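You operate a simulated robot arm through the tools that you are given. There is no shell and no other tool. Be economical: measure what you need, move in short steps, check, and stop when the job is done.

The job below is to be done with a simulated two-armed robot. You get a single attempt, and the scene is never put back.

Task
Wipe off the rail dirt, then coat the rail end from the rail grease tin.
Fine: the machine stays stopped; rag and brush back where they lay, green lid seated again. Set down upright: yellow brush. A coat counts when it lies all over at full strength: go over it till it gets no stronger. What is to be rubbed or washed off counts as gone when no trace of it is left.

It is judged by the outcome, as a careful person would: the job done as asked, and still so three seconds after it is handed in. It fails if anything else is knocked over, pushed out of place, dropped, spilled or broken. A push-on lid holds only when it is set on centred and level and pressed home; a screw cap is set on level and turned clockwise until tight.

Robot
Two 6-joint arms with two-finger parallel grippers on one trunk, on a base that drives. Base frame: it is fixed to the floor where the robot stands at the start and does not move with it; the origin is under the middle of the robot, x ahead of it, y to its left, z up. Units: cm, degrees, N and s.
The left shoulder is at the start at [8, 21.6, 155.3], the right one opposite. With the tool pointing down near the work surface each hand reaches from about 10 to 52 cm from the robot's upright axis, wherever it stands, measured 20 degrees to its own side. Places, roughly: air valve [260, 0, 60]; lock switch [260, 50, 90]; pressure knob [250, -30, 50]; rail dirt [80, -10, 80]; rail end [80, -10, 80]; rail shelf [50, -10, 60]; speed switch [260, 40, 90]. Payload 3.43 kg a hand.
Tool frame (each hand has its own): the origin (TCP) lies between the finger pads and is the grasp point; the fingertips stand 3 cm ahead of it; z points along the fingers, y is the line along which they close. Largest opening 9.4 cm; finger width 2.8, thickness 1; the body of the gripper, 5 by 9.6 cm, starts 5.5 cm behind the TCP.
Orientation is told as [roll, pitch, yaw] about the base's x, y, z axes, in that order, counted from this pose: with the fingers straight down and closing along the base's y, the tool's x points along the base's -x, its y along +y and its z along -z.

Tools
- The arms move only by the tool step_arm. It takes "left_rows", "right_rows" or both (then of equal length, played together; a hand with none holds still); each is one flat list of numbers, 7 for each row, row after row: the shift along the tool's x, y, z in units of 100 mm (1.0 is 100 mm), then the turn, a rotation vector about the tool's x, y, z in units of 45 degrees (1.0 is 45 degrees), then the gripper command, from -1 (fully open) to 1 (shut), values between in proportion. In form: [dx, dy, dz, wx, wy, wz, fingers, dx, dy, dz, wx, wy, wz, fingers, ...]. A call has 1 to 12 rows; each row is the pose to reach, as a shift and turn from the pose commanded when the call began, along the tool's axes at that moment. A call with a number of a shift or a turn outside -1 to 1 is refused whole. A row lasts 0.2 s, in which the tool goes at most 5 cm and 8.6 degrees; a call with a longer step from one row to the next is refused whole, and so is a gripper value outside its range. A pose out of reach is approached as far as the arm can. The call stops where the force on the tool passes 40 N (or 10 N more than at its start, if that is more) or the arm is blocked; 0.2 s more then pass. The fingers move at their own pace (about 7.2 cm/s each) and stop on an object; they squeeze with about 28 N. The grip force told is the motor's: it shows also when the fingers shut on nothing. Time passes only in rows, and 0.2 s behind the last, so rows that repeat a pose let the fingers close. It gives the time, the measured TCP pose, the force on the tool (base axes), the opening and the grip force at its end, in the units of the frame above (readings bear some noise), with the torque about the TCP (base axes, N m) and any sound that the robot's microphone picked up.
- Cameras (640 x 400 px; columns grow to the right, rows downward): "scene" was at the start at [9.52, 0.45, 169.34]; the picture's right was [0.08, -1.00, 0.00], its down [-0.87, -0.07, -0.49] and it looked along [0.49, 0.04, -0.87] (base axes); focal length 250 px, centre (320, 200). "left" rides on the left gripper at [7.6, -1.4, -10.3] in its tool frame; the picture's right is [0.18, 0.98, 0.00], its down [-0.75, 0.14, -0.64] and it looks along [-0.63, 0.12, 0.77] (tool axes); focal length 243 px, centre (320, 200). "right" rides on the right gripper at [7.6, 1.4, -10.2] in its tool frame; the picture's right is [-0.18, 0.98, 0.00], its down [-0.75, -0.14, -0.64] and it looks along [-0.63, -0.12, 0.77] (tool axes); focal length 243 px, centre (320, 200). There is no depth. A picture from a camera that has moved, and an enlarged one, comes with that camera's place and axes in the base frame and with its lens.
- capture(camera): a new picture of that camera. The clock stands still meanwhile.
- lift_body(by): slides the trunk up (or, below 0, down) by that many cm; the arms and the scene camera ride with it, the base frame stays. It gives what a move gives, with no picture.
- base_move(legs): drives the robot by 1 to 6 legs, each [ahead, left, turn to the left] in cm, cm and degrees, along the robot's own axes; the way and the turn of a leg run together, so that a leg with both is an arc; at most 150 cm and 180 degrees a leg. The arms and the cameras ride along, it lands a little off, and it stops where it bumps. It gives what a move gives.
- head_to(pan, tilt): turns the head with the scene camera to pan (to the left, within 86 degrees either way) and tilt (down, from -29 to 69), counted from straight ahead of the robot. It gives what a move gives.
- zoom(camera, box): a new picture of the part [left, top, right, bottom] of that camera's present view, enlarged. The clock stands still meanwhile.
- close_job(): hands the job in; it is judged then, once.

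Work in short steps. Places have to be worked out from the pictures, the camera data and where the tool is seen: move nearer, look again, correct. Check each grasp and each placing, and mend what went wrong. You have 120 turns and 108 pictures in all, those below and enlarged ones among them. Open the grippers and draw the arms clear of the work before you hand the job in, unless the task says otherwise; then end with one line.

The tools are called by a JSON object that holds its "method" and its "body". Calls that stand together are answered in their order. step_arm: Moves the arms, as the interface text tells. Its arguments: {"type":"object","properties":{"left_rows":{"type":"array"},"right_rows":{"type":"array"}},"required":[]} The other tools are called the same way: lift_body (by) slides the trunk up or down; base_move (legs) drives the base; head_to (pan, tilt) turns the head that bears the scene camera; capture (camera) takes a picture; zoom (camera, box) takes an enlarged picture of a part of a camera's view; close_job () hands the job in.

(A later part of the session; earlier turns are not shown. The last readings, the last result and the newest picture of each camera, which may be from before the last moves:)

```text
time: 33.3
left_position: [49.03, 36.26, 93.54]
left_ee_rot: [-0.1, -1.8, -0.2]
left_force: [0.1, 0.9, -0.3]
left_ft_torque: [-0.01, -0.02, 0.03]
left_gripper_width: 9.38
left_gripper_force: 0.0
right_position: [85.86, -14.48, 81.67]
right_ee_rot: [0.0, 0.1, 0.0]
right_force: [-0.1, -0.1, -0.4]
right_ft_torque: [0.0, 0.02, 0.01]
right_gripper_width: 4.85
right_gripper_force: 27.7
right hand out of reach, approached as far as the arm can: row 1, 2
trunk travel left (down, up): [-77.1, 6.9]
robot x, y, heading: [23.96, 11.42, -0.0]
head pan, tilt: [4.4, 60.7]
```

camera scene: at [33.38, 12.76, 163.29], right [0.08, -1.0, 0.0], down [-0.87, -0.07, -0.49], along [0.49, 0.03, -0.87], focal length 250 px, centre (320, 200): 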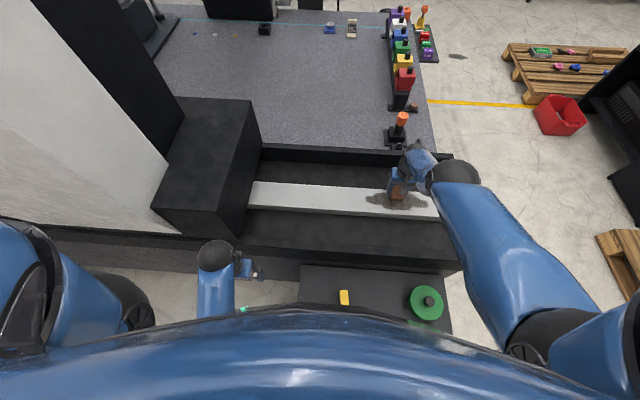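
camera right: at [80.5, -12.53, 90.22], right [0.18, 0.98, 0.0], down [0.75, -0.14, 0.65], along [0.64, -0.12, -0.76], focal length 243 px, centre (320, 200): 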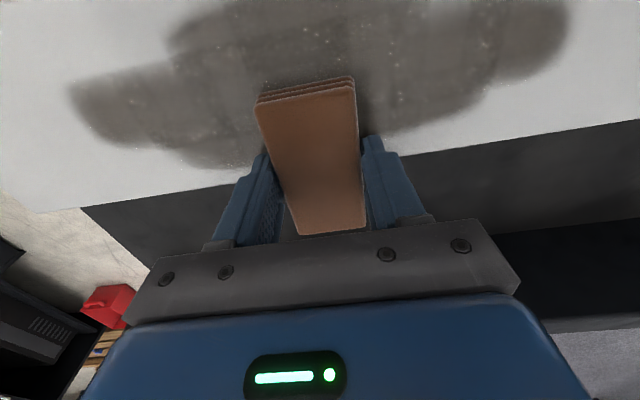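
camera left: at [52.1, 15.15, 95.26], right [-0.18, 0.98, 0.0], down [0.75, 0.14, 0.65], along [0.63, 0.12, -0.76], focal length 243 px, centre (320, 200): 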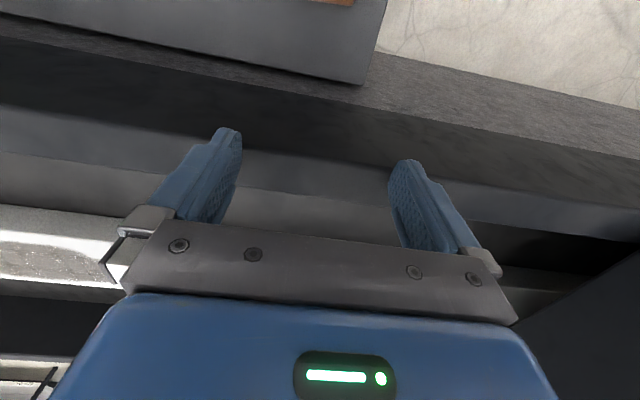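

The arm is stuck at elbow‑straight (a sphere of 68 cm about the shoulder). I raise the trunk and try a large inward‑lateral move, as one such move freed it earlier.

{"method": "lift_body", "body": {"by": 6.5}}

{"method": "step_arm", "body": {"right_rows": [0.33, 0.33, 0, 0, 0, 0, 1, 0.66, 0.66, 0, 0, 0, 0, 1, 1, 1, 0, 0, 0, 0, 1]}}

```text
time: 34.4
left_position: [48.95, 36.27, 100.06]
left_ee_rot: [-0.1, -1.9, -0.1]
left_force: [-0.3, 0.8, -0.9]
left_ft_torque: [-0.04, 0.0, -0.04]
left_gripper_width: 9.41
left_gripper_force: 0.1
right_position: [85.88, -14.61, 88.29]
right_ee_rot: [0.1, 0.1, -0.1]
right_force: [0.5, 0.0, 0.1]
right_ft_torque: [-0.02, -0.01, -0.04]
right_gripper_width: 4.89
right_gripper_force: 28.0
trunk travel left (down, up): [-83.6, 0.4]
robot x, y, heading: [24.4, 11.98, -0.0]
head pan, tilt: [4.4, 60.7]
```

```text
time: 35.2
left_position: [48.99, 36.37, 99.98]
left_ee_rot: [-0.1, -1.8, -0.1]
left_force: [0.5, 1.0, 0.4]
left_ft_torque: [0.0, 0.02, -0.03]
left_gripper_width: 9.41
left_gripper_force: 0.1
right_position: [81.43, -3.77, 83.16]
right_ee_rot: [0.1, 0.0, -0.1]
right_force: [-0.3, -0.4, 0.0]
right_ft_torque: [0.01, -0.01, -0.03]
right_gripper_width: 4.9
right_gripper_force: 28.2
right hand out of reach, approached as far as the arm can: row 1, 2, 3
trunk travel left (down, up): [-83.6, 0.4]
robot x, y, heading: [24.43, 11.95, -0.1]
head pan, tilt: [4.4, 60.7]
```

Still on that sphere. I try a tangential up-and-out move with a slight inward component, which should bend the elbow the other way.

{"method": "step_arm", "body": {"right_rows": [-0.2, 0, -0.33, 0, 0, 0, 1, -0.4, 0, -0.66, 0, 0, 0, 1, -0.6, 0, -1, 0, 0, 0, 1]}}

{"method": "capture", "body": {"camera": "scene"}}

```text
time: 36.0
left_position: [48.94, 36.36, 100.0]
left_ee_rot: [-0.1, -1.8, -0.2]
left_force: [0.4, 0.2, -0.6]
left_ft_torque: [-0.02, 0.05, 0.01]
left_gripper_width: 9.42
left_gripper_force: 0.0
right_position: [88.68, -3.82, 92.28]
right_ee_rot: [0.2, 0.3, -0.1]
right_force: [-0.4, 0.1, -0.5]
right_ft_torque: [0.0, -0.02, -0.04]
right_gripper_width: 4.88
right_gripper_force: 28.3
right hand out of reach, approached as far as the arm can: row 1, 2, 3
trunk travel left (down, up): [-83.6, 0.4]
robot x, y, heading: [24.01, 11.79, 0.2]
head pan, tilt: [4.4, 60.7]
```

```text
82 pictures are left
camera scene: at [33.8, 12.37, 174.69], right [0.07, -1.0, 0.0], down [-0.87, -0.06, -0.49], along [0.49, 0.04, -0.87], focal length 250 px, centre (320, 200)
```

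scene: 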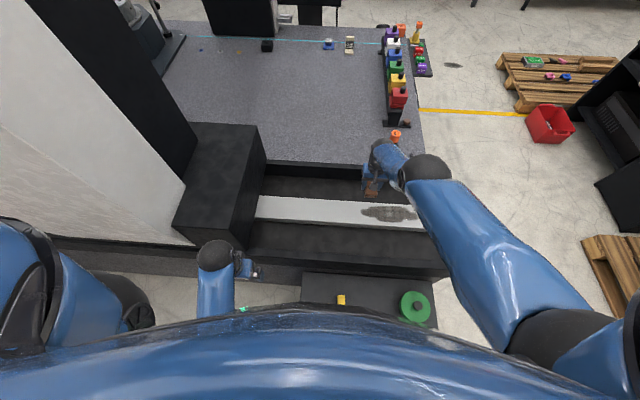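

I probe outward by 3 cm to learn whether this is an inner or outer limit.

{"method": "step_arm", "body": {"right_rows": [-0.3, 0, 0, 0, 0, 0, 1]}}

```text
time: 36.4
left_position: [48.98, 36.29, 100.0]
left_ee_rot: [0.0, -1.8, -0.2]
left_force: [-0.8, -0.2, 0.0]
left_ft_torque: [0.03, 0.0, 0.01]
left_gripper_width: 9.4
left_gripper_force: 0.0
right_position: [89.69, -4.14, 93.68]
right_ee_rot: [0.1, 0.2, -0.2]
right_force: [-0.4, 0.0, -0.9]
right_ft_torque: [0.02, -0.04, -0.01]
right_gripper_width: 4.9
right_gripper_force: 28.1
right hand out of reach, approached as far as the arm can: row 1
trunk travel left (down, up): [-83.6, 0.4]
robot x, y, heading: [24.02, 11.78, 0.0]
head pan, tilt: [4.4, 60.7]
```

Both directions are limited, i.e. elbow exactly straight; leaving it needs large elbow turns per cm, so I'll creep inward in tiny growing steps.

{"method": "step_arm", "body": {"right_rows": [0.004, 0, -0.003, 0, 0, 0, 1, 0.01, 0, -0.007, 0, 0, 0, 1, 0.02, 0, -0.014, 0, 0, 0, 1, 0.04, 0, -0.028, 0, 0, 0, 1, 0.07, 0, -0.05, 0, 0, 0, 1, 0.11, 0, -0.08, 0, 0, 0, 1, 0.16, 0, -0.11, 0, 0, 0, 1, 0.22, 0, -0.15, 0, 0, 0, 1, 0.3, 0, -0.2, 0, 0, 0, 1, 0.38, 0, -0.25, 0, 0, 0, 1, 0.46, 0, -0.3, 0, 0, 0, 1, 0.54, 0, -0.35, 0, 0, 0, 1]}}

```text
time: 39.0
left_position: [48.93, 36.32, 100.06]
left_ee_rot: [-0.2, -1.8, -0.2]
left_force: [-0.3, 0.2, -0.8]
left_ft_torque: [-0.02, -0.04, 0.0]
left_gripper_width: 9.38
left_gripper_force: 0.1
right_position: [89.68, -4.02, 93.73]
right_ee_rot: [0.1, 0.2, -0.1]
right_force: [-0.1, -0.3, -0.5]
right_ft_torque: [-0.05, 0.02, 0.02]
right_gripper_width: 4.88
right_gripper_force: 27.8
right hand out of reach, approached as far as the arm can: row 4, 5, 6, 7, 8, 9, 10, 11, 12
trunk travel left (down, up): [-83.6, 0.4]
robot x, y, heading: [23.94, 12.13, 0.1]
head pan, tilt: [4.4, 60.7]
```

No motion at all, so the elbow is locked in the solver. A force stop re-synchronises the commanded pose to the measured one, so I'll lower the trunk a bit and press the rag onto the rail until it stops.

{"method": "lift_body", "body": {"by": -5}}

{"method": "step_arm", "body": {"right_rows": [0.2, 0, 0.3, 0, 0, 0, 1, 0.4, 0, 0.55, 0, 0, 0, 1, 0.5, 0, 0.7, 0, 0, 0, 1, 0.55, 0, 0.75, 0, 0, 0, 1, 0.6, 0, 0.8, 0, 0, 0, 1, 0.65, 0, 0.85, 0, 0, 0, 1, 0.7, 0, 0.9, 0, 0, 0, 1, 0.75, 0, 0.95, 0, 0, 0, 1, 0.8, 0, 1.0, 0, 0, 0, 1]}}

```text
time: 39.9
left_position: [48.81, 36.29, 95.06]
left_ee_rot: [-0.1, -1.8, -0.3]
left_force: [-0.2, -0.1, 0.1]
left_ft_torque: [-0.01, 0.01, -0.04]
left_gripper_width: 9.41
left_gripper_force: 0.1
right_position: [89.66, -3.91, 88.81]
right_ee_rot: [0.2, 0.2, 0.0]
right_force: [-0.2, 0.2, -0.6]
right_ft_torque: [-0.03, 0.0, -0.01]
right_gripper_width: 4.89
right_gripper_force: 28.5
trunk travel left (down, up): [-78.6, 5.4]
robot x, y, heading: [24.01, 12.02, 0.1]
head pan, tilt: [4.4, 60.7]
```

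```text
time: 41.7
left_position: [48.84, 36.27, 94.96]
left_ee_rot: [-0.3, -2.0, -0.3]
left_force: [0.6, 0.3, -0.2]
left_ft_torque: [0.02, 0.04, -0.02]
left_gripper_width: 9.38
left_gripper_force: 0.1
right_position: [83.27, -3.8, 79.91]
right_ee_rot: [0.1, -0.9, -0.1]
right_force: [-6.4, -1.0, 17.6]
right_ft_torque: [-0.03, 0.37, 0.02]
right_gripper_width: 4.88
right_gripper_force: 28.4
right hand out of reach, approached as far as the arm can: row 8, 9
trunk travel left (down, up): [-78.6, 5.4]
robot x, y, heading: [24.53, 12.08, -0.4]
head pan, tilt: [4.4, 60.7]
stopped in row 9 (right hand): the force on the tool passed its limit at 47 N (the readings are from after the stop); the commanded pose is now the measured one
```

Resynchronised. I test lifting straight up 3 cm.

{"method": "step_arm", "body": {"right_rows": [0, 0, -0.1, 0, 0, 0, 1, 0, 0, -0.2, 0, 0, 0, 1, 0, 0, -0.3, 0, 0, 0, 1]}}

```text
time: 42.5
left_position: [48.82, 36.3, 95.06]
left_ee_rot: [0.0, -2.0, -0.2]
left_force: [-0.3, 0.5, 0.2]
left_ft_torque: [0.0, 0.02, -0.01]
left_gripper_width: 9.43
left_gripper_force: 0.0
right_position: [84.71, -3.82, 81.67]
right_ee_rot: [0.2, -0.7, -0.2]
right_force: [-0.1, 0.6, 0.0]
right_ft_torque: [-0.01, -0.04, 0.02]
right_gripper_width: 4.87
right_gripper_force: 28.1
right hand out of reach, approached as far as the arm can: row 1, 2, 3
trunk travel left (down, up): [-78.6, 5.4]
robot x, y, heading: [24.29, 11.73, -0.0]
head pan, tilt: [4.4, 60.7]
```

Still locked. I test whether a tool tilt gets the elbow moving: tilt 17° about tool y over a few rows, after raising the trunk 4 cm.

{"method": "lift_body", "body": {"by": 4}}

{"method": "step_arm", "body": {"right_rows": [0, 0, 0, 0, 0.12, 0, 1, 0, 0, 0, 0, 0.25, 0, 1, 0, 0, 0, 0, 0.38, 0, 1]}}

```text
time: 43.3
left_position: [48.91, 36.26, 99.03]
left_ee_rot: [-0.1, -1.8, -0.3]
left_force: [0.1, 0.2, -0.2]
left_ft_torque: [0.01, 0.03, 0.04]
left_gripper_width: 9.4
left_gripper_force: 0.1
right_position: [84.69, -3.72, 85.66]
right_ee_rot: [0.1, -0.7, -0.2]
right_force: [0.0, -0.4, 0.5]
right_ft_torque: [-0.02, 0.08, 0.02]
right_gripper_width: 4.89
right_gripper_force: 27.6
trunk travel left (down, up): [-82.6, 1.4]
robot x, y, heading: [24.6, 12.02, -0.3]
head pan, tilt: [4.4, 60.7]
```

```text
time: 44.1
left_position: [48.99, 36.37, 98.96]
left_ee_rot: [-0.1, -1.8, -0.2]
left_force: [-1.2, -0.5, -0.2]
left_ft_torque: [0.0, -0.01, 0.0]
left_gripper_width: 9.39
left_gripper_force: 0.2
right_position: [81.34, -4.14, 88.26]
right_ee_rot: [0.1, 14.4, 0.0]
right_force: [0.7, 0.7, 0.1]
right_ft_torque: [0.02, -0.02, 0.04]
right_gripper_width: 4.84
right_gripper_force: 27.7
right hand out of reach, approached as far as the arm can: row 1, 2, 3
trunk travel left (down, up): [-82.6, 1.4]
robot x, y, heading: [24.23, 11.31, 0.1]
head pan, tilt: [4.4, 60.7]
```

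I tilt back to vertical with the TCP held where it is now, which requires a shorter arm.

{"method": "step_arm", "body": {"right_rows": [0, 0, 0, 0, -0.12, 0, 1, 0, 0, 0, 0, -0.25, 0, 1, 0, 0, 0, 0, -0.32, 0, 1]}}

```text
time: 44.9
left_position: [48.81, 36.22, 98.98]
left_ee_rot: [-0.1, -1.8, -0.2]
left_force: [0.0, 0.3, 0.3]
left_ft_torque: [0.02, 0.01, -0.01]
left_gripper_width: 9.38
left_gripper_force: 0.0
right_position: [84.07, -3.88, 85.99]
right_ee_rot: [0.1, 2.0, 0.0]
right_force: [0.5, -0.1, -0.3]
right_ft_torque: [0.02, -0.01, 0.03]
right_gripper_width: 4.89
right_gripper_force: 28.2
right hand out of reach, approached as far as the arm can: row 1, 2, 3
trunk travel left (down, up): [-82.6, 1.4]
robot x, y, heading: [23.93, 11.96, -0.0]
head pan, tilt: [4.4, 60.7]
```

Likely flexing is blocked at this steep arm slope; the earlier escape was at a shallow slope. I raise along the arc, drive back, and raise more, then try inward.

{"method": "step_arm", "body": {"right_rows": [-0.2, 0, -0.3, 0, 0, 0, 1, -0.4, 0, -0.55, 0, 0, 0, 1, -0.55, 0, -0.8, 0, 0, 0, 1]}}

{"method": "base_move", "body": {"legs": [[-14, 0, 0]]}}

{"method": "step_arm", "body": {"right_rows": [-0.25, 0, -0.4, 0, 0, 0, 1, -0.45, 0, -0.75, 0, 0, 0, 1, -0.6, 0, -1, 0, 0, 0, 1]}}

{"method": "step_arm", "body": {"right_rows": [0.33, 0.33, 0, 0, 0, 0, 1, 0.66, 0.66, 0, 0, 0, 0, 1, 1, 1, 0, 0, 0, 0, 1]}}

```text
time: 45.7
left_position: [48.99, 36.2, 99.04]
left_ee_rot: [-0.1, -1.9, -0.2]
left_force: [-0.5, 0.0, -0.1]
left_ft_torque: [-0.01, -0.01, 0.0]
left_gripper_width: 9.41
left_gripper_force: 0.0
right_position: [89.88, -3.83, 93.64]
right_ee_rot: [0.1, 2.1, -0.1]
right_force: [0.6, -0.6, 0.2]
right_ft_torque: [0.03, 0.01, -0.01]
right_gripper_width: 4.87
right_gripper_force: 27.4
trunk travel left (down, up): [-82.6, 1.4]
robot x, y, heading: [24.43, 12.17, -0.2]
head pan, tilt: [4.4, 60.7]
```

```text
time: 47.1
left_position: [35.5, 36.39, 99.0]
left_ee_rot: [-0.2, -1.7, -0.2]
left_force: [0.6, 1.7, 0.3]
left_ft_torque: [0.03, 0.03, -0.01]
left_gripper_width: 9.4
left_gripper_force: 0.1
right_position: [76.49, -3.8, 93.39]
right_ee_rot: [0.1, 2.3, 0.0]
right_force: [1.1, 0.3, -1.1]
right_ft_torque: [-0.01, 0.02, -0.01]
right_gripper_width: 4.86
right_gripper_force: 27.6
trunk travel left (down, up): [-82.6, 1.4]
robot x, y, heading: [10.37, 12.28, -0.0]
head pan, tilt: [4.4, 60.7]
```

```text
time: 47.9
left_position: [35.09, 36.46, 98.9]
left_ee_rot: [-0.1, -1.9, -0.2]
left_force: [-1.0, -0.7, 0.2]
left_ft_torque: [0.0, -0.01, 0.02]
left_gripper_width: 9.39
left_gripper_force: 0.0
right_position: [80.86, -4.26, 104.14]
right_ee_rot: [0.1, 2.1, 0.1]
right_force: [0.0, 0.5, -0.8]
right_ft_torque: [0.02, 0.0, -0.01]
right_gripper_width: 4.9
right_gripper_force: 27.7
right hand out of reach, approached as far as the arm can: row 1, 2, 3
trunk travel left (down, up): [-82.6, 1.4]
robot x, y, heading: [10.39, 11.55, 0.3]
head pan, tilt: [4.4, 60.7]
```

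```text
time: 48.7
left_position: [35.02, 36.53, 99.12]
left_ee_rot: [-0.2, -2.0, -0.2]
left_force: [-0.6, -0.4, 0.4]
left_ft_torque: [0.0, -0.01, -0.01]
left_gripper_width: 9.42
left_gripper_force: 0.2
right_position: [70.92, 6.16, 104.47]
right_ee_rot: [0.1, 2.0, -0.2]
right_force: [0.3, 0.8, -0.1]
right_ft_torque: [-0.04, -0.01, 0.03]
right_gripper_width: 4.9
right_gripper_force: 28.3
trunk travel left (down, up): [-82.6, 1.4]
robot x, y, heading: [10.53, 11.79, -0.1]
head pan, tilt: [4.4, 60.7]
```

Freed. Rule from now on: stay within ~66 cm. I straighten the 2° tilt and move over in y, lower the trunk 14, and drive 13 forward.

{"method": "step_arm", "body": {"right_rows": [0, -0.33, 0, 0, -0.045, 0, 1, 0, -0.66, 0, 0, -0.045, 0, 1, 0, -1, 0, 0, -0.045, 0, 1]}}

{"method": "lift_body", "body": {"by": -13}}

{"method": "base_move", "body": {"legs": [[13, 0, 0]]}}

{"method": "step_arm", "body": {"right_rows": [0, -0.2, 0.2, 0, 0, 0, 1, 0, -0.5, 0.4, 0, 0, 0, 1, 0, -0.9, 0.6, 0, 0, 0, 1]}}

```text
time: 49.5
left_position: [35.0, 36.3, 99.06]
left_ee_rot: [-0.2, -1.9, -0.3]
left_force: [-0.3, 0.4, 0.0]
left_ft_torque: [0.01, 0.01, -0.03]
left_gripper_width: 9.42
left_gripper_force: 0.0
right_position: [70.94, -3.98, 104.51]
right_ee_rot: [0.2, 0.0, -0.1]
right_force: [0.3, 0.2, -0.2]
right_ft_torque: [0.03, 0.01, 0.06]
right_gripper_width: 4.87
right_gripper_force: 28.2
trunk travel left (down, up): [-82.6, 1.4]
robot x, y, heading: [10.38, 12.4, -0.2]
head pan, tilt: [4.4, 60.7]
```

```text
time: 51.0
left_position: [35.06, 36.35, 85.99]
left_ee_rot: [0.0, -1.8, -0.2]
left_force: [0.0, 0.1, 0.7]
left_ft_torque: [0.02, -0.04, 0.0]
left_gripper_width: 9.4
left_gripper_force: 0.1
right_position: [70.99, -3.81, 91.4]
right_ee_rot: [0.2, 0.0, 0.0]
right_force: [0.2, 0.8, 0.0]
right_ft_torque: [0.02, -0.01, 0.02]
right_gripper_width: 4.86
right_gripper_force: 27.8
trunk travel left (down, up): [-69.6, 14.4]
robot x, y, heading: [10.46, 12.24, -0.2]
head pan, tilt: [4.4, 60.7]
```

```text
time: 52.3
left_position: [47.91, 36.31, 86.1]
left_ee_rot: [-0.2, -2.1, 0.0]
left_force: [-0.5, -1.0, -0.1]
left_ft_torque: [0.0, -0.02, 0.02]
left_gripper_width: 9.4
left_gripper_force: 0.0
right_position: [83.83, -3.75, 91.64]
right_ee_rot: [0.1, -0.2, 0.0]
right_force: [-0.1, 0.1, -0.3]
right_ft_torque: [-0.02, -0.02, -0.01]
right_gripper_width: 4.89
right_gripper_force: 28.8
trunk travel left (down, up): [-69.6, 14.4]
robot x, y, heading: [23.31, 12.22, -0.2]
head pan, tilt: [4.4, 60.7]
```

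```text
time: 53.1
left_position: [48.16, 36.27, 86.0]
left_ee_rot: [-0.1, -1.8, -0.2]
left_force: [0.3, 1.3, 0.1]
left_ft_torque: [0.01, 0.01, -0.02]
left_gripper_width: 9.39
left_gripper_force: 0.0
right_position: [84.21, -12.82, 85.38]
right_ee_rot: [0.2, -0.1, 0.1]
right_force: [0.7, 0.1, -0.3]
right_ft_torque: [-0.02, 0.01, 0.01]
right_gripper_width: 4.89
right_gripper_force: 28.0
trunk travel left (down, up): [-69.6, 14.4]
robot x, y, heading: [23.63, 11.86, -0.1]
head pan, tilt: [4.4, 60.7]
```

Control is good. I descend gently to contact at x≈83.6.

{"method": "step_arm", "body": {"right_rows": [0.06, 0, 0.3, 0, 0, 0, 1, 0.06, 0, 0.42, 0, 0, 0, 1, 0.06, 0, 0.48, 0, 0, 0, 1, 0.06, 0, 0.51, 0, 0, 0, 1, 0.06, 0, 0.54, 0, 0, 0, 1]}}

{"method": "capture", "body": {"camera": "right"}}

```text
time: 54.3
left_position: [48.05, 36.5, 86.07]
left_ee_rot: [-0.1, -2.0, -0.2]
left_force: [0.5, -0.2, 0.6]
left_ft_torque: [0.04, 0.03, -0.03]
left_gripper_width: 9.42
left_gripper_force: 0.0
right_position: [83.51, -12.73, 80.2]
right_ee_rot: [0.1, -0.2, 0.1]
right_force: [-0.7, -0.2, 2.6]
right_ft_torque: [-0.01, -0.14, 0.01]
right_gripper_width: 4.89
right_gripper_force: 28.0
trunk travel left (down, up): [-69.6, 14.4]
robot x, y, heading: [23.33, 11.78, -0.1]
head pan, tilt: [4.4, 60.7]
```

```text
81 pictures are left
camera right: at [75.94, -11.26, 90.42], right [0.18, 0.98, 0.0], down [0.75, -0.14, 0.64], along [0.63, -0.12, -0.77], focal length 243 px, centre (320, 200)
```

right: 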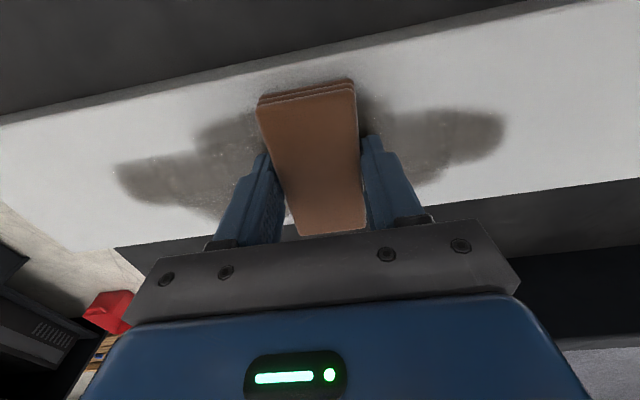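

Light contact (2.6 N). I press slightly more and stroke +y 10 cm and back.

{"method": "step_arm", "body": {"right_rows": [0, 0.1, 0.02, 0, 0, 0, 1, 0, 0.3, 0.03, 0, 0, 0, 1, 0, 0.5, 0.03, 0, 0, 0, 1, 0, 0.7, 0.03, 0, 0, 0, 1, 0, 0.9, 0.03, 0, 0, 0, 1, 0, 1.0, 0.03, 0, 0, 0, 1, 0, 0.8, 0.03, 0, 0, 0, 1, 0, 0.6, 0.03, 0, 0, 0, 1, 0, 0.4, 0.03, 0, 0, 0, 1, 0, 0.2, 0.03, 0, 0, 0, 1, 0, 0, 0.03, 0, 0, 0, 1]}}

{"method": "step_arm", "body": {"right_rows": [0, -0.2, 0, 0, 0, 0, 1, 0, -0.4, 0, 0, 0, 0, 1, 0, -0.6, 0, 0, 0, 0, 1, 0, -0.8, 0, 0, 0, 0, 1, 0, -1, 0, 0, 0, 0, 1]}}

{"method": "capture", "body": {"camera": "right"}}

```text
time: 56.7
left_position: [47.82, 36.58, 85.99]
left_ee_rot: [-0.2, -2.0, -0.2]
left_force: [0.2, -1.2, -0.1]
left_ft_torque: [0.0, 0.0, -0.02]
left_gripper_width: 9.42
left_gripper_force: 0.0
right_position: [83.29, -12.59, 80.06]
right_ee_rot: [0.1, -0.2, 0.1]
right_force: [0.3, 12.0, 25.1]
right_ft_torque: [0.37, -0.06, -0.01]
right_gripper_width: 4.88
right_gripper_force: 28.1
trunk travel left (down, up): [-69.6, 14.4]
robot x, y, heading: [23.32, 11.61, -0.0]
head pan, tilt: [4.4, 60.7]
```

```text
time: 57.9
left_position: [47.87, 36.56, 86.12]
left_ee_rot: [-0.4, -1.9, -0.1]
left_force: [-0.3, 0.0, 0.5]
left_ft_torque: [0.0, -0.01, -0.05]
left_gripper_width: 9.4
left_gripper_force: 0.1
right_position: [83.1, -22.6, 80.07]
right_ee_rot: [0.0, -0.2, 0.1]
right_force: [-0.2, 12.0, 24.2]
right_ft_torque: [0.65, 0.05, -0.06]
right_gripper_width: 4.89
right_gripper_force: 28.2
trunk travel left (down, up): [-69.6, 14.4]
robot x, y, heading: [23.59, 11.93, -0.2]
head pan, tilt: [4.4, 60.7]
```

```text
80 pictures are left
camera right: at [75.56, -21.13, 90.28], right [0.18, 0.98, 0.0], down [0.75, -0.14, 0.64], along [0.63, -0.12, -0.76], focal length 243 px, centre (320, 200)
```

right: 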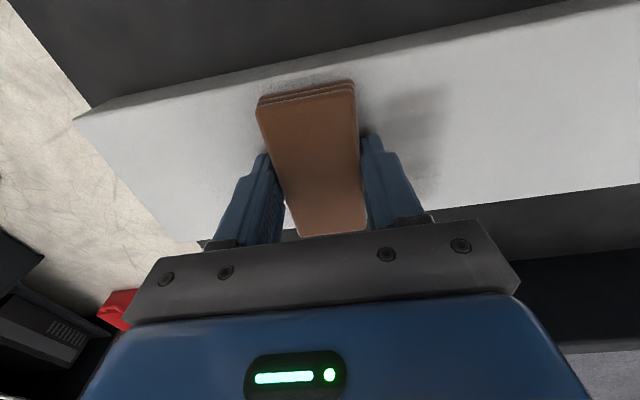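

Wiping works well (24 N). I continue to y≈−28 and back, then the full length again.

{"method": "step_arm", "body": {"right_rows": [0, -0.2, 0, 0, 0, 0, 1, 0, -0.4, 0, 0, 0, 0, 1, 0, -0.6, 0, 0, 0, 0, 1, 0, -0.4, 0, 0, 0, 0, 1, 0, -0.2, 0, 0, 0, 0, 1, 0, 0, 0, 0, 0, 0, 1, 0, 0.2, 0, 0, 0, 0, 1, 0, 0.4, 0, 0, 0, 0, 1, 0, 0.6, 0, 0, 0, 0, 1, 0, 0.8, 0, 0, 0, 0, 1, 0, 1.0, 0, 0, 0, 0, 1]}}

{"method": "step_arm", "body": {"right_rows": [0, 0.2, 0, 0, 0, 0, 1, 0, 0.4, 0, 0, 0, 0, 1, 0, 0.6, 0, 0, 0, 0, 1, 0, 0.8, 0, 0, 0, 0, 1, 0, 1, 0, 0, 0, 0, 1, 0.05, 1, 0, 0, 0, 0, 1, 0.05, 0.8, 0, 0, 0, 0, 1, 0.05, 0.6, 0, 0, 0, 0, 1, 0.05, 0.4, 0, 0, 0, 0, 1, 0.05, 0.2, 0, 0, 0, 0, 1, 0.05, 0, 0, 0, 0, 0, 1]}}

{"method": "step_arm", "body": {"right_rows": [0, -0.2, 0, 0, 0, 0, 1, 0, -0.4, 0, 0, 0, 0, 1, 0, -0.6, 0, 0, 0, 0, 1, 0, -0.8, 0, 0, 0, 0, 1, 0, -1, 0, 0, 0, 0, 1, 0, -1, -0.3, 0, 0, 0, 1, 0, -1, -0.6, 0, 0, 0, 1]}}

{"method": "capture", "body": {"camera": "right"}}

{"method": "zoom", "body": {"camera": "scene", "box": [240, 150, 460, 280]}}

```text
time: 60.2
left_position: [47.84, 36.41, 86.08]
left_ee_rot: [-0.2, -2.0, -0.2]
left_force: [0.4, 0.1, -0.5]
left_ft_torque: [0.02, 0.0, 0.01]
left_gripper_width: 9.4
left_gripper_force: 0.2
right_position: [83.39, -15.08, 80.04]
right_ee_rot: [-0.1, -0.1, 0.1]
right_force: [-6.7, 0.5, 13.4]
right_ft_torque: [0.34, 0.23, 0.23]
right_gripper_width: 4.91
right_gripper_force: 27.4
trunk travel left (down, up): [-69.6, 14.4]
robot x, y, heading: [23.72, 11.73, -0.2]
head pan, tilt: [4.4, 60.7]
stopped in row 11 (right hand): the force on the tool passed its limit at 51 N (the readings are from after the stop); the commanded pose is now the measured one
```

```text
time: 62.0
left_position: [47.78, 36.41, 86.11]
left_ee_rot: [-0.1, -2.0, 0.0]
left_force: [0.6, -0.5, 0.4]
left_ft_torque: [0.03, 0.02, -0.02]
left_gripper_width: 9.38
left_gripper_force: 0.0
right_position: [82.84, -8.51, 80.05]
right_ee_rot: [0.5, -0.2, 0.4]
right_force: [-7.4, 7.4, 14.0]
right_ft_torque: [-0.22, 0.27, -0.31]
right_gripper_width: 4.86
right_gripper_force: 27.8
trunk travel left (down, up): [-69.6, 14.4]
robot x, y, heading: [23.7, 11.81, 0.1]
head pan, tilt: [4.4, 60.7]
stopped in row 9 (right hand): the force on the tool passed its limit at 51 N (the readings are from after the stop); the commanded pose is now the measured one
```

```text
time: 63.6
left_position: [47.94, 36.51, 85.98]
left_ee_rot: [-0.2, -1.8, 0.0]
left_force: [0.2, 0.4, -0.1]
left_ft_torque: [-0.03, -0.02, -0.01]
left_gripper_width: 9.38
left_gripper_force: 0.0
right_position: [82.72, -18.61, 85.78]
right_ee_rot: [0.1, 0.0, 0.2]
right_force: [0.2, -0.2, -0.6]
right_ft_torque: [0.0, -0.02, 0.01]
right_gripper_width: 4.88
right_gripper_force: 27.7
trunk travel left (down, up): [-69.6, 14.4]
robot x, y, heading: [23.6, 11.49, 0.1]
head pan, tilt: [4.4, 60.7]
```

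```text
79 pictures are left
camera right: at [75.27, -17.22, 96.09], right [0.18, 0.98, 0.0], down [0.75, -0.14, 0.64], along [0.63, -0.11, -0.77], focal length 243 px, centre (320, 200)
```

right: 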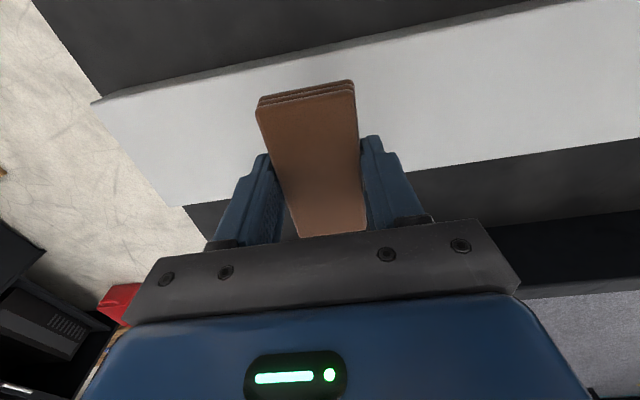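

```text
2.91 times, centred on (350, 215) of scene
camera zoom: at [32.88, 12.59, 160.69], right [0.08, -1.0, 0.0], down [-0.87, -0.07, -0.49], along [0.49, 0.04, -0.87], focal length 727 px, centre (233, 156)
```

zoom: 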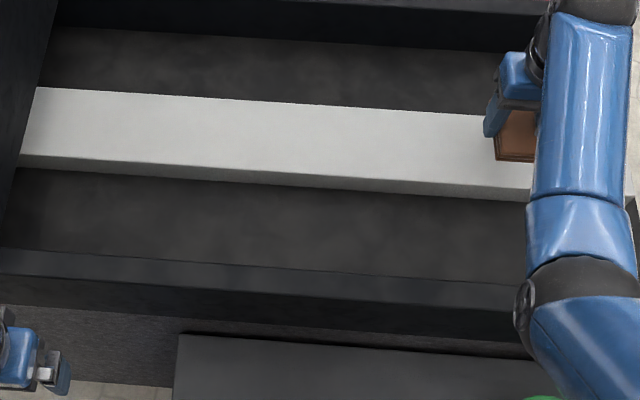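

The rail looks clean. I move the hand +y to uncover the part beneath and look closely.

{"method": "step_arm", "body": {"right_rows": [0.0, 0.33, -0.1, 0, 0, 0, 1, 0, 0.66, -0.2, 0, 0, 0, 1, 0, 1, -0.3, 0, 0, 0, 1]}}

{"method": "zoom", "body": {"camera": "right", "box": [0, 30, 320, 230]}}

{"method": "zoom", "body": {"camera": "scene", "box": [340, 170, 460, 245]}}

```text
time: 64.4
left_position: [48.0, 36.48, 86.0]
left_ee_rot: [-0.2, -1.8, 0.1]
left_force: [-0.1, -0.7, 0.0]
left_ft_torque: [0.03, 0.0, 0.02]
left_gripper_width: 9.39
left_gripper_force: 0.1
right_position: [82.83, -8.53, 88.88]
right_ee_rot: [0.1, 0.0, 0.1]
right_force: [-0.6, 0.4, -0.3]
right_ft_torque: [0.01, 0.01, -0.02]
right_gripper_width: 4.86
right_gripper_force: 27.7
trunk travel left (down, up): [-69.6, 14.4]
robot x, y, heading: [23.72, 11.83, 0.3]
head pan, tilt: [4.4, 60.7]
```

```text
2.00 times, centred on (160, 130) of right
camera zoom: at [75.29, -7.18, 99.12], right [0.18, 0.98, 0.0], down [0.75, -0.14, 0.64], along [0.63, -0.11, -0.77], focal length 485 px, centre (640, 340)
```

zoom: 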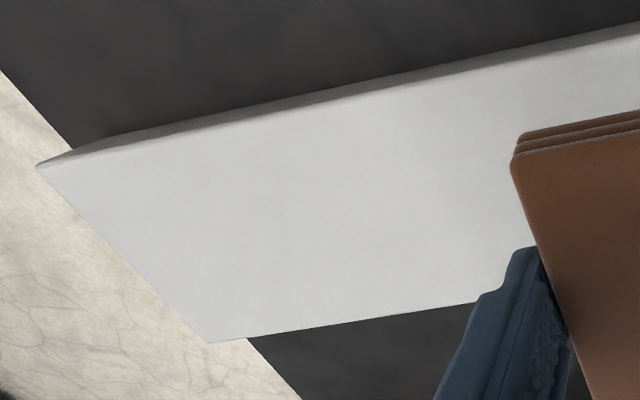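

```text
5.33 times, centred on (400, 208) of scene
camera zoom: at [33.01, 12.57, 160.69], right [0.08, -1.0, 0.0], down [-0.87, -0.07, -0.49], along [0.49, 0.04, -0.87], focal length 1332 px, centre (-107, 160)
```

zoom: 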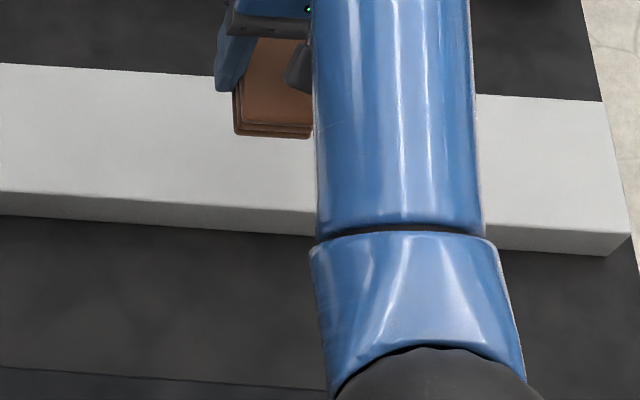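

Clean. Now return the rag: drive back 17 cm and swing toward its spot ([48.2,15.85]).

{"method": "base_move", "body": {"legs": [[-17.5, 0, 0]]}}

{"method": "step_arm", "body": {"right_rows": [0.25, 0.33, 0, 0, 0, 0, 1, 0.5, 0.66, 0, 0, 0, 0, 1, 0.75, 1, 0, 0, 0, 0, 1]}}

{"method": "step_arm", "body": {"right_rows": [0.25, 0.33, 0, 0, 0, 0, 1, 0.5, 0.66, 0, 0, 0, 0, 1, 0.75, 1, 0, 0, 0, 0, 1]}}

```text
time: 65.9
left_position: [30.66, 36.51, 85.97]
left_ee_rot: [-0.1, -1.6, -0.1]
left_force: [0.1, 0.5, 0.2]
left_ft_torque: [-0.02, 0.01, 0.0]
left_gripper_width: 9.4
left_gripper_force: 0.0
right_position: [65.36, -8.72, 88.65]
right_ee_rot: [0.2, 0.3, 0.1]
right_force: [0.0, -0.7, -0.4]
right_ft_torque: [0.03, 0.01, -0.01]
right_gripper_width: 4.91
right_gripper_force: 27.8
trunk travel left (down, up): [-69.6, 14.4]
robot x, y, heading: [5.74, 12.14, -0.1]
head pan, tilt: [4.4, 60.7]
```

```text
time: 66.7
left_position: [30.43, 36.46, 85.92]
left_ee_rot: [-0.1, -1.9, -0.1]
left_force: [0.2, 0.3, 0.5]
left_ft_torque: [0.01, -0.01, 0.01]
left_gripper_width: 9.39
left_gripper_force: 0.0
right_position: [57.67, 1.29, 88.91]
right_ee_rot: [0.1, 0.0, 0.1]
right_force: [0.1, -0.2, 0.0]
right_ft_torque: [0.04, -0.01, 0.03]
right_gripper_width: 4.86
right_gripper_force: 28.4
trunk travel left (down, up): [-69.6, 14.4]
robot x, y, heading: [5.78, 12.48, -0.1]
head pan, tilt: [4.4, 60.7]
```

```text
time: 67.5
left_position: [30.34, 36.54, 86.13]
left_ee_rot: [-0.1, -2.0, -0.1]
left_force: [-0.1, 0.4, -0.5]
left_ft_torque: [0.01, 0.02, 0.0]
left_gripper_width: 9.41
left_gripper_force: 0.0
right_position: [50.09, 11.14, 88.67]
right_ee_rot: [0.1, 0.0, 0.2]
right_force: [-0.3, 0.0, -0.4]
right_ft_torque: [-0.02, -0.02, -0.04]
right_gripper_width: 4.86
right_gripper_force: 28.3
trunk travel left (down, up): [-69.6, 14.4]
robot x, y, heading: [5.65, 12.24, -0.2]
head pan, tilt: [4.4, 60.7]
```

Position above the spot and descend.

{"method": "step_arm", "body": {"right_rows": [0.1, 0.24, 0.1, 0, 0, 0, 1, 0.19, 0.47, 0.4, 0, 0, 0, 1, 0.19, 0.47, 0.8, 0, 0, 0, 1, 0.19, 0.47, 1.0, 0, 0, 0, 1]}}

{"method": "step_arm", "body": {"right_rows": [0, 0, 0.4, 0, 0, 0, 1, 0, 0, 0.7, 0, 0, 0, 1, 0, 0, 0.9, 0, 0, 0, 1]}}

{"method": "capture", "body": {"camera": "right"}}

```text
time: 68.5
left_position: [30.44, 36.51, 86.03]
left_ee_rot: [-0.1, -1.9, -0.1]
left_force: [0.2, -0.5, 0.2]
left_ft_torque: [-0.02, 0.02, 0.01]
left_gripper_width: 9.39
left_gripper_force: 0.1
right_position: [48.25, 15.97, 78.75]
right_ee_rot: [0.1, 0.0, 0.1]
right_force: [-1.3, 0.4, -0.4]
right_ft_torque: [-0.01, -0.01, -0.03]
right_gripper_width: 4.88
right_gripper_force: 28.4
trunk travel left (down, up): [-69.6, 14.4]
robot x, y, heading: [6.03, 12.02, -0.4]
head pan, tilt: [4.4, 60.7]
```

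```text
time: 69.3
left_position: [30.4, 36.55, 85.97]
left_ee_rot: [-0.1, -1.9, -0.1]
left_force: [0.4, -0.1, 0.1]
left_ft_torque: [0.01, -0.03, -0.02]
left_gripper_width: 9.39
left_gripper_force: 0.0
right_position: [48.28, 15.91, 69.96]
right_ee_rot: [0.3, 0.0, 0.1]
right_force: [0.4, 0.1, -1.5]
right_ft_torque: [-0.03, 0.03, 0.02]
right_gripper_width: 4.86
right_gripper_force: 27.9
trunk travel left (down, up): [-69.6, 14.4]
robot x, y, heading: [5.61, 12.27, -0.1]
head pan, tilt: [4.4, 60.7]
```

```text
75 pictures are left
camera right: at [40.67, 17.43, 80.17], right [0.18, 0.98, 0.0], down [0.75, -0.14, 0.64], along [0.63, -0.11, -0.77], focal length 243 px, centre (320, 200)
```

right: 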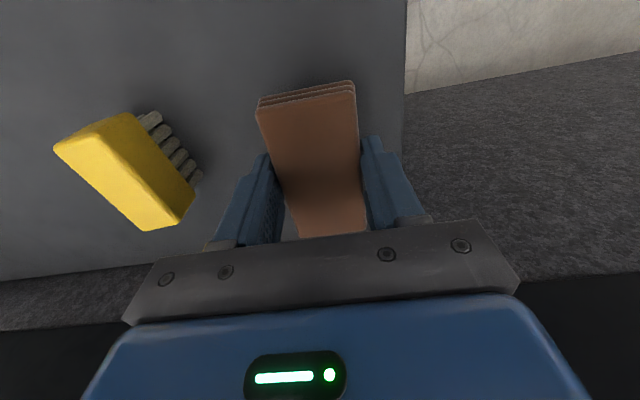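

Lower in small steps to feel the shelf.

{"method": "step_arm", "body": {"right_rows": [0, 0, 0.15, 0, 0, 0, 1, 0, 0, 0.22, 0, 0, 0, 1, 0, 0, 0.26, 0, 0, 0, 1]}}

```text
time: 70.1
left_position: [30.36, 36.52, 86.05]
left_ee_rot: [-0.1, -1.9, 0.0]
left_force: [0.1, 0.6, -0.4]
left_ft_torque: [0.0, 0.0, 0.0]
left_gripper_width: 9.4
left_gripper_force: 0.0
right_position: [48.21, 15.91, 67.34]
right_ee_rot: [0.3, 0.0, 0.1]
right_force: [0.6, -0.2, -0.5]
right_ft_torque: [-0.01, 0.0, -0.01]
right_gripper_width: 4.86
right_gripper_force: 28.2
trunk travel left (down, up): [-69.6, 14.4]
robot x, y, heading: [5.84, 11.77, -0.2]
head pan, tilt: [4.4, 60.7]
```

{"method": "step_arm", "body": {"right_rows": [0, 0, 0.03, 0, 0, 0, 1, 0, 0, 0.05, 0, 0, 0, 1, 0, 0, 0.06, 0, 0, 0, 1]}}

```text
time: 70.9
left_position: [30.15, 36.39, 86.13]
left_ee_rot: [-0.1, -2.0, -0.1]
left_force: [0.0, -0.5, -0.2]
left_ft_torque: [-0.01, 0.03, -0.01]
left_gripper_width: 9.41
left_gripper_force: 0.1
right_position: [48.1, 15.93, 66.93]
right_ee_rot: [0.3, -0.3, 0.1]
right_force: [-4.6, -5.9, 38.8]
right_ft_torque: [-1.24, 0.75, -0.07]
right_gripper_width: 4.88
right_gripper_force: 27.8
trunk travel left (down, up): [-69.6, 14.4]
robot x, y, heading: [5.83, 12.1, -0.0]
head pan, tilt: [4.4, 60.7]
```

In contact with the shelf; I ease up 2 mm, open, and rise.

{"method": "step_arm", "body": {"right_rows": [0, 0, -0.02, 0, 0, 0, 1, 0, 0, -0.02, 0, 0, 0, -1, 0, 0, -0.02, 0, 0, 0, -1, 0, 0, -0.02, 0, 0, 0, -1, 0, 0, -0.02, 0, 0, 0, -1, 0, 0, -0.3, 0, 0, 0, -1, 0, 0, -0.6, 0, 0, 0, -1, 0, 0, -1, 0, 0, 0, -1]}}

{"method": "capture", "body": {"camera": "right"}}

```text
time: 72.7
left_position: [30.5, 36.46, 86.08]
left_ee_rot: [-0.2, -2.0, -0.1]
left_force: [0.3, 0.4, -0.2]
left_ft_torque: [0.0, 0.0, 0.03]
left_gripper_width: 9.43
left_gripper_force: 0.0
right_position: [48.16, 15.87, 76.56]
right_ee_rot: [0.1, 0.2, 0.1]
right_force: [0.0, -0.6, 0.1]
right_ft_torque: [0.01, 0.0, 0.01]
right_gripper_width: 9.4
right_gripper_force: 0.1
trunk travel left (down, up): [-69.6, 14.4]
robot x, y, heading: [5.87, 11.86, 0.3]
head pan, tilt: [4.4, 60.7]
```

```text
74 pictures are left
camera right: at [40.59, 17.31, 86.92], right [0.18, 0.98, 0.0], down [0.76, -0.14, 0.64], along [0.63, -0.12, -0.77], focal length 243 px, centre (320, 200)
```

right: 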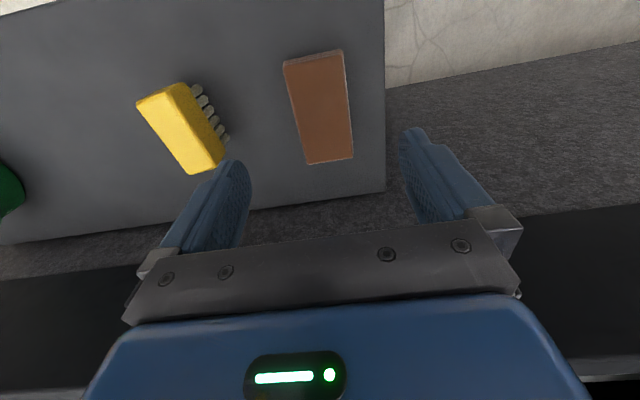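

The rag lies as before. Now to the lid: I raise and sweep the right hand to y≈−24 above the knob.

{"method": "step_arm", "body": {"right_rows": [0, -0.2, -0.3, 0, 0, 0, -1, 0, -0.6, -0.5, 0, 0, 0, -1, 0, -1, -0.5, 0, 0, 0, -1]}}

{"method": "step_arm", "body": {"right_rows": [0, -0.33, 0, 0, 0, 0, -1, 0, -0.66, 0, 0, 0, 0, -1, 0, -1, 0, 0, 0, 0, -1]}}

{"method": "step_arm", "body": {"right_rows": [0, -0.33, 0, 0, 0, 0, -1, 0, -0.66, 0, 0, 0, 0, -1, 0, -1, 0, 0, 0, 0, -1]}}

{"method": "step_arm", "body": {"right_rows": [0, -0.33, 0, 0, 0, 0, -1, 0, -0.66, 0, 0, 0, 0, -1, 0, -1, 0, 0, 0, 0, -1]}}

{"method": "capture", "body": {"camera": "right"}}

{"method": "zoom", "body": {"camera": "scene", "box": [340, 190, 480, 280]}}

```text
time: 73.5
left_position: [30.39, 36.36, 86.04]
left_ee_rot: [-0.1, -1.9, -0.1]
left_force: [-1.1, -0.3, 0.7]
left_ft_torque: [-0.02, 0.0, -0.01]
left_gripper_width: 9.38
left_gripper_force: 0.0
right_position: [48.31, 5.67, 81.74]
right_ee_rot: [0.2, 0.0, 0.0]
right_force: [0.1, -0.1, 0.5]
right_ft_torque: [0.0, -0.01, 0.02]
right_gripper_width: 9.39
right_gripper_force: 0.1
trunk travel left (down, up): [-69.6, 14.4]
robot x, y, heading: [6.2, 11.97, 0.2]
head pan, tilt: [4.4, 60.7]
```

```text
time: 74.3
left_position: [30.47, 36.48, 85.99]
left_ee_rot: [-0.2, -1.9, -0.1]
left_force: [-0.6, 0.6, 0.3]
left_ft_torque: [0.01, -0.01, 0.01]
left_gripper_width: 9.41
left_gripper_force: 0.1
right_position: [48.24, -4.1, 81.42]
right_ee_rot: [0.2, 0.0, 0.3]
right_force: [0.2, 0.5, -1.3]
right_ft_torque: [-0.03, -0.04, -0.02]
right_gripper_width: 9.39
right_gripper_force: 0.1
trunk travel left (down, up): [-69.6, 14.4]
robot x, y, heading: [5.82, 12.52, -0.1]
head pan, tilt: [4.4, 60.7]
```

```text
time: 75.1
left_position: [30.43, 36.47, 85.96]
left_ee_rot: [-0.3, -1.8, -0.1]
left_force: [0.0, -0.3, -0.5]
left_ft_torque: [0.02, 0.01, 0.0]
left_gripper_width: 9.38
left_gripper_force: 0.1
right_position: [48.22, -14.32, 81.54]
right_ee_rot: [0.2, 0.0, 0.2]
right_force: [-0.1, 0.0, 0.1]
right_ft_torque: [-0.01, 0.0, -0.02]
right_gripper_width: 9.4
right_gripper_force: 0.1
trunk travel left (down, up): [-69.6, 14.4]
robot x, y, heading: [5.77, 12.21, -0.1]
head pan, tilt: [4.4, 60.7]
```

```text
time: 75.9
left_position: [30.47, 36.55, 85.91]
left_ee_rot: [-0.1, -1.8, -0.1]
left_force: [0.8, 0.0, 0.8]
left_ft_torque: [-0.02, 0.03, -0.02]
left_gripper_width: 9.39
left_gripper_force: 0.0
right_position: [48.25, -24.28, 81.37]
right_ee_rot: [0.1, 0.0, 0.2]
right_force: [0.1, 0.1, 0.0]
right_ft_torque: [-0.01, -0.01, -0.04]
right_gripper_width: 9.42
right_gripper_force: 0.0
trunk travel left (down, up): [-69.6, 14.4]
robot x, y, heading: [6.06, 12.15, 0.2]
head pan, tilt: [4.4, 60.7]
```

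```text
73 pictures are left
camera right: at [40.74, -22.8, 91.69], right [0.18, 0.98, 0.0], down [0.75, -0.14, 0.64], along [0.63, -0.11, -0.77], focal length 243 px, centre (320, 200)
```

right: 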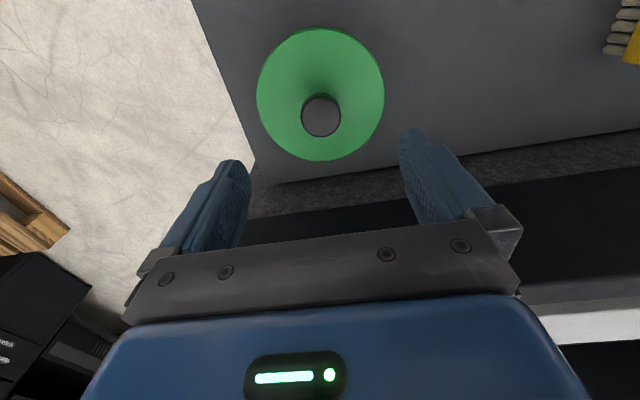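

```text
4.44 times, centred on (410, 235) of scene
camera zoom: at [15.35, 12.37, 160.69], right [0.08, -1.0, 0.0], down [-0.87, -0.07, -0.49], along [0.49, 0.04, -0.87], focal length 1110 px, centre (-80, 44)
```

zoom: 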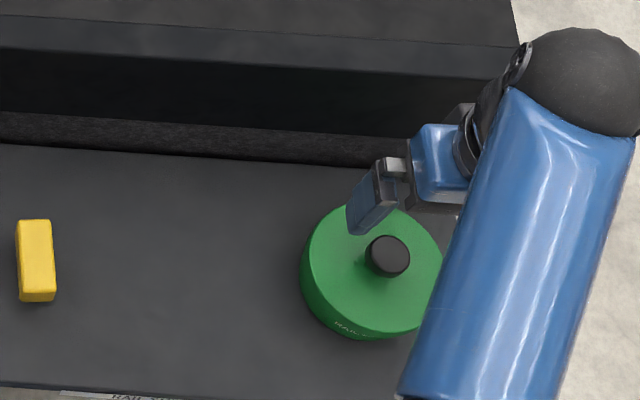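

Knob top ≈[48.5,−24.05,71.5], Ø≈3.2. I descend 7.5 cm with a small correction and check.

{"method": "step_arm", "body": {"right_rows": [-0.02, 0.02, 0.3, 0, 0, 0, -1, -0.02, 0.02, 0.6, 0, 0, 0, -1, -0.02, 0.02, 0.75, 0, 0, 0, -1]}}

{"method": "capture", "body": {"camera": "right"}}

{"method": "zoom", "body": {"camera": "scene", "box": [380, 210, 460, 270]}}

```text
time: 76.7
left_position: [30.41, 36.51, 86.04]
left_ee_rot: [0.0, -1.9, -0.1]
left_force: [-0.6, 1.0, 0.1]
left_ft_torque: [-0.02, 0.03, 0.0]
left_gripper_width: 9.4
left_gripper_force: 0.0
right_position: [48.65, -23.94, 73.88]
right_ee_rot: [0.1, 0.0, 0.1]
right_force: [-0.3, 0.3, 0.6]
right_ft_torque: [0.01, 0.03, -0.01]
right_gripper_width: 9.43
right_gripper_force: 0.0
trunk travel left (down, up): [-69.6, 14.4]
robot x, y, heading: [5.89, 12.04, -0.1]
head pan, tilt: [4.4, 60.7]
```

```text
71 pictures are left
camera right: at [41.12, -22.44, 84.32], right [0.18, 0.98, 0.0], down [0.75, -0.14, 0.64], along [0.63, -0.11, -0.77], focal length 243 px, centre (320, 200)
```

right: 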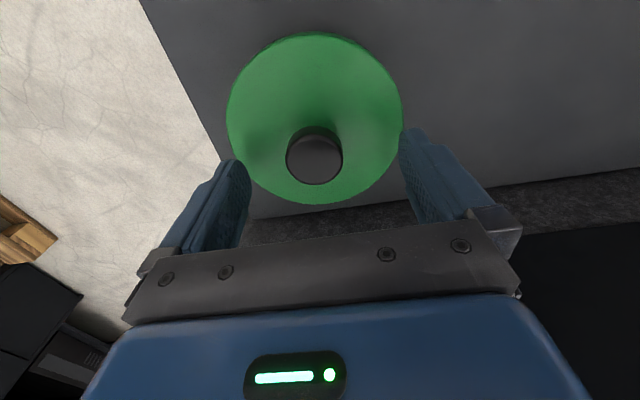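

```text
6.67 times, centred on (420, 240) of scene
camera zoom: at [15.33, 12.44, 160.7], right [0.08, -1.0, 0.0], down [-0.87, -0.07, -0.49], along [0.49, 0.04, -0.87], focal length 1665 px, centre (-347, -67)
```

zoom: 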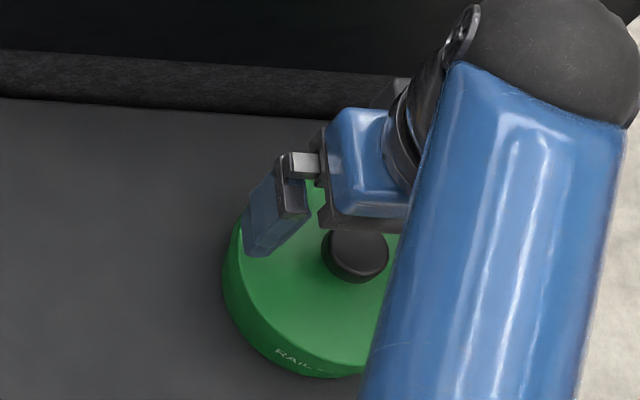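

Knob is between the fingers. I lower further in small steps feeling for the lid, at most 1.2 cm.

{"method": "step_arm", "body": {"right_rows": [0.02, 0, 0.03, 0, 0, 0, -1, 0.02, 0, 0.06, 0, 0, 0, -1, 0.02, 0, 0.08, 0, 0, 0, -1]}}

{"method": "capture", "body": {"camera": "right"}}

```text
time: 77.5
left_position: [30.6, 36.52, 86.01]
left_ee_rot: [-0.2, -1.9, -0.1]
left_force: [0.1, 0.0, 0.2]
left_ft_torque: [0.01, 0.04, -0.04]
left_gripper_width: 9.4
left_gripper_force: 0.0
right_position: [48.41, -23.69, 73.3]
right_ee_rot: [0.2, 0.0, 0.1]
right_force: [-0.2, -0.4, 0.1]
right_ft_torque: [-0.02, -0.01, 0.0]
right_gripper_width: 9.39
right_gripper_force: 0.0
trunk travel left (down, up): [-69.6, 14.4]
robot x, y, heading: [6.15, 12.07, -0.0]
head pan, tilt: [4.4, 60.7]
```

```text
69 pictures are left
camera right: at [40.8, -22.4, 83.58], right [0.18, 0.98, 0.0], down [0.75, -0.14, 0.64], along [0.63, -0.11, -0.77], focal length 243 px, centre (320, 200)
```

right: 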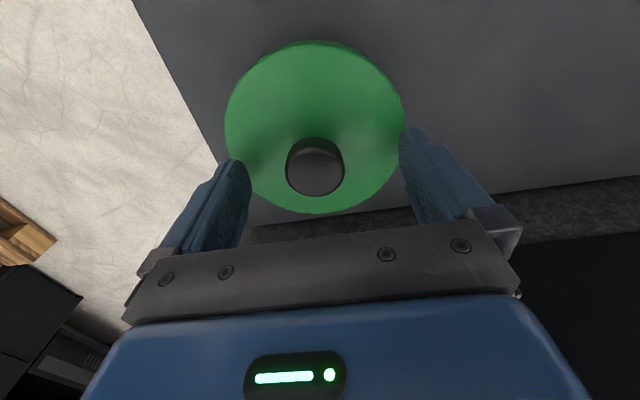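

Lower another centimetre with feel.

{"method": "step_arm", "body": {"right_rows": [0, 0, 0.04, 0, 0, 0, -1, 0, 0, 0.07, 0, 0, 0, -1, 0, 0, 0.1, 0, 0, 0, -1]}}

```text
time: 78.3
left_position: [30.43, 36.5, 85.93]
left_ee_rot: [-0.2, -1.9, -0.1]
left_force: [-0.4, -0.2, -0.2]
left_ft_torque: [0.01, -0.02, 0.0]
left_gripper_width: 9.4
left_gripper_force: 0.0
right_position: [48.31, -23.82, 72.48]
right_ee_rot: [0.1, -0.1, 0.1]
right_force: [-1.0, -0.4, 6.0]
right_ft_torque: [-0.15, 0.02, -0.02]
right_gripper_width: 9.39
right_gripper_force: 0.1
trunk travel left (down, up): [-69.6, 14.4]
robot x, y, heading: [5.93, 11.81, -0.1]
head pan, tilt: [4.4, 60.7]
```

Touched the lid (z≈69.5). I rise 3 mm and close on the knob.

{"method": "step_arm", "body": {"right_rows": [0, 0, -0.04, 0, 0, 0, -1, 0, 0, -0.04, 0, 0, 0, 1, 0, 0, -0.04, 0, 0, 0, 1, 0, 0, -0.04, 0, 0, 0, 1, 0, 0, -0.04, 0, 0, 0, 1, 0, 0, -0.04, 0, 0, 0, 1]}}

{"method": "capture", "body": {"camera": "right"}}

```text
time: 79.7
left_position: [30.43, 36.53, 86.01]
left_ee_rot: [0.0, -2.0, -0.1]
left_force: [-0.4, 0.1, -1.4]
left_ft_torque: [0.0, -0.02, -0.01]
left_gripper_width: 9.39
left_gripper_force: 0.0
right_position: [48.32, -23.86, 72.68]
right_ee_rot: [0.3, 0.0, 0.1]
right_force: [0.8, 0.0, 0.1]
right_ft_torque: [-0.07, 0.01, 0.0]
right_gripper_width: 3.27
right_gripper_force: 28.2
trunk travel left (down, up): [-69.6, 14.4]
robot x, y, heading: [5.89, 12.26, -0.2]
head pan, tilt: [4.4, 60.7]
```

```text
68 pictures are left
camera right: at [40.77, -22.49, 82.95], right [0.18, 0.98, 0.0], down [0.75, -0.14, 0.64], along [0.63, -0.11, -0.77], focal length 243 px, centre (320, 200)
```

right: 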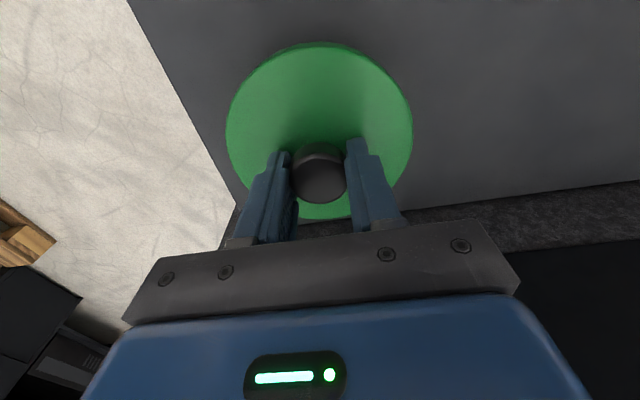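

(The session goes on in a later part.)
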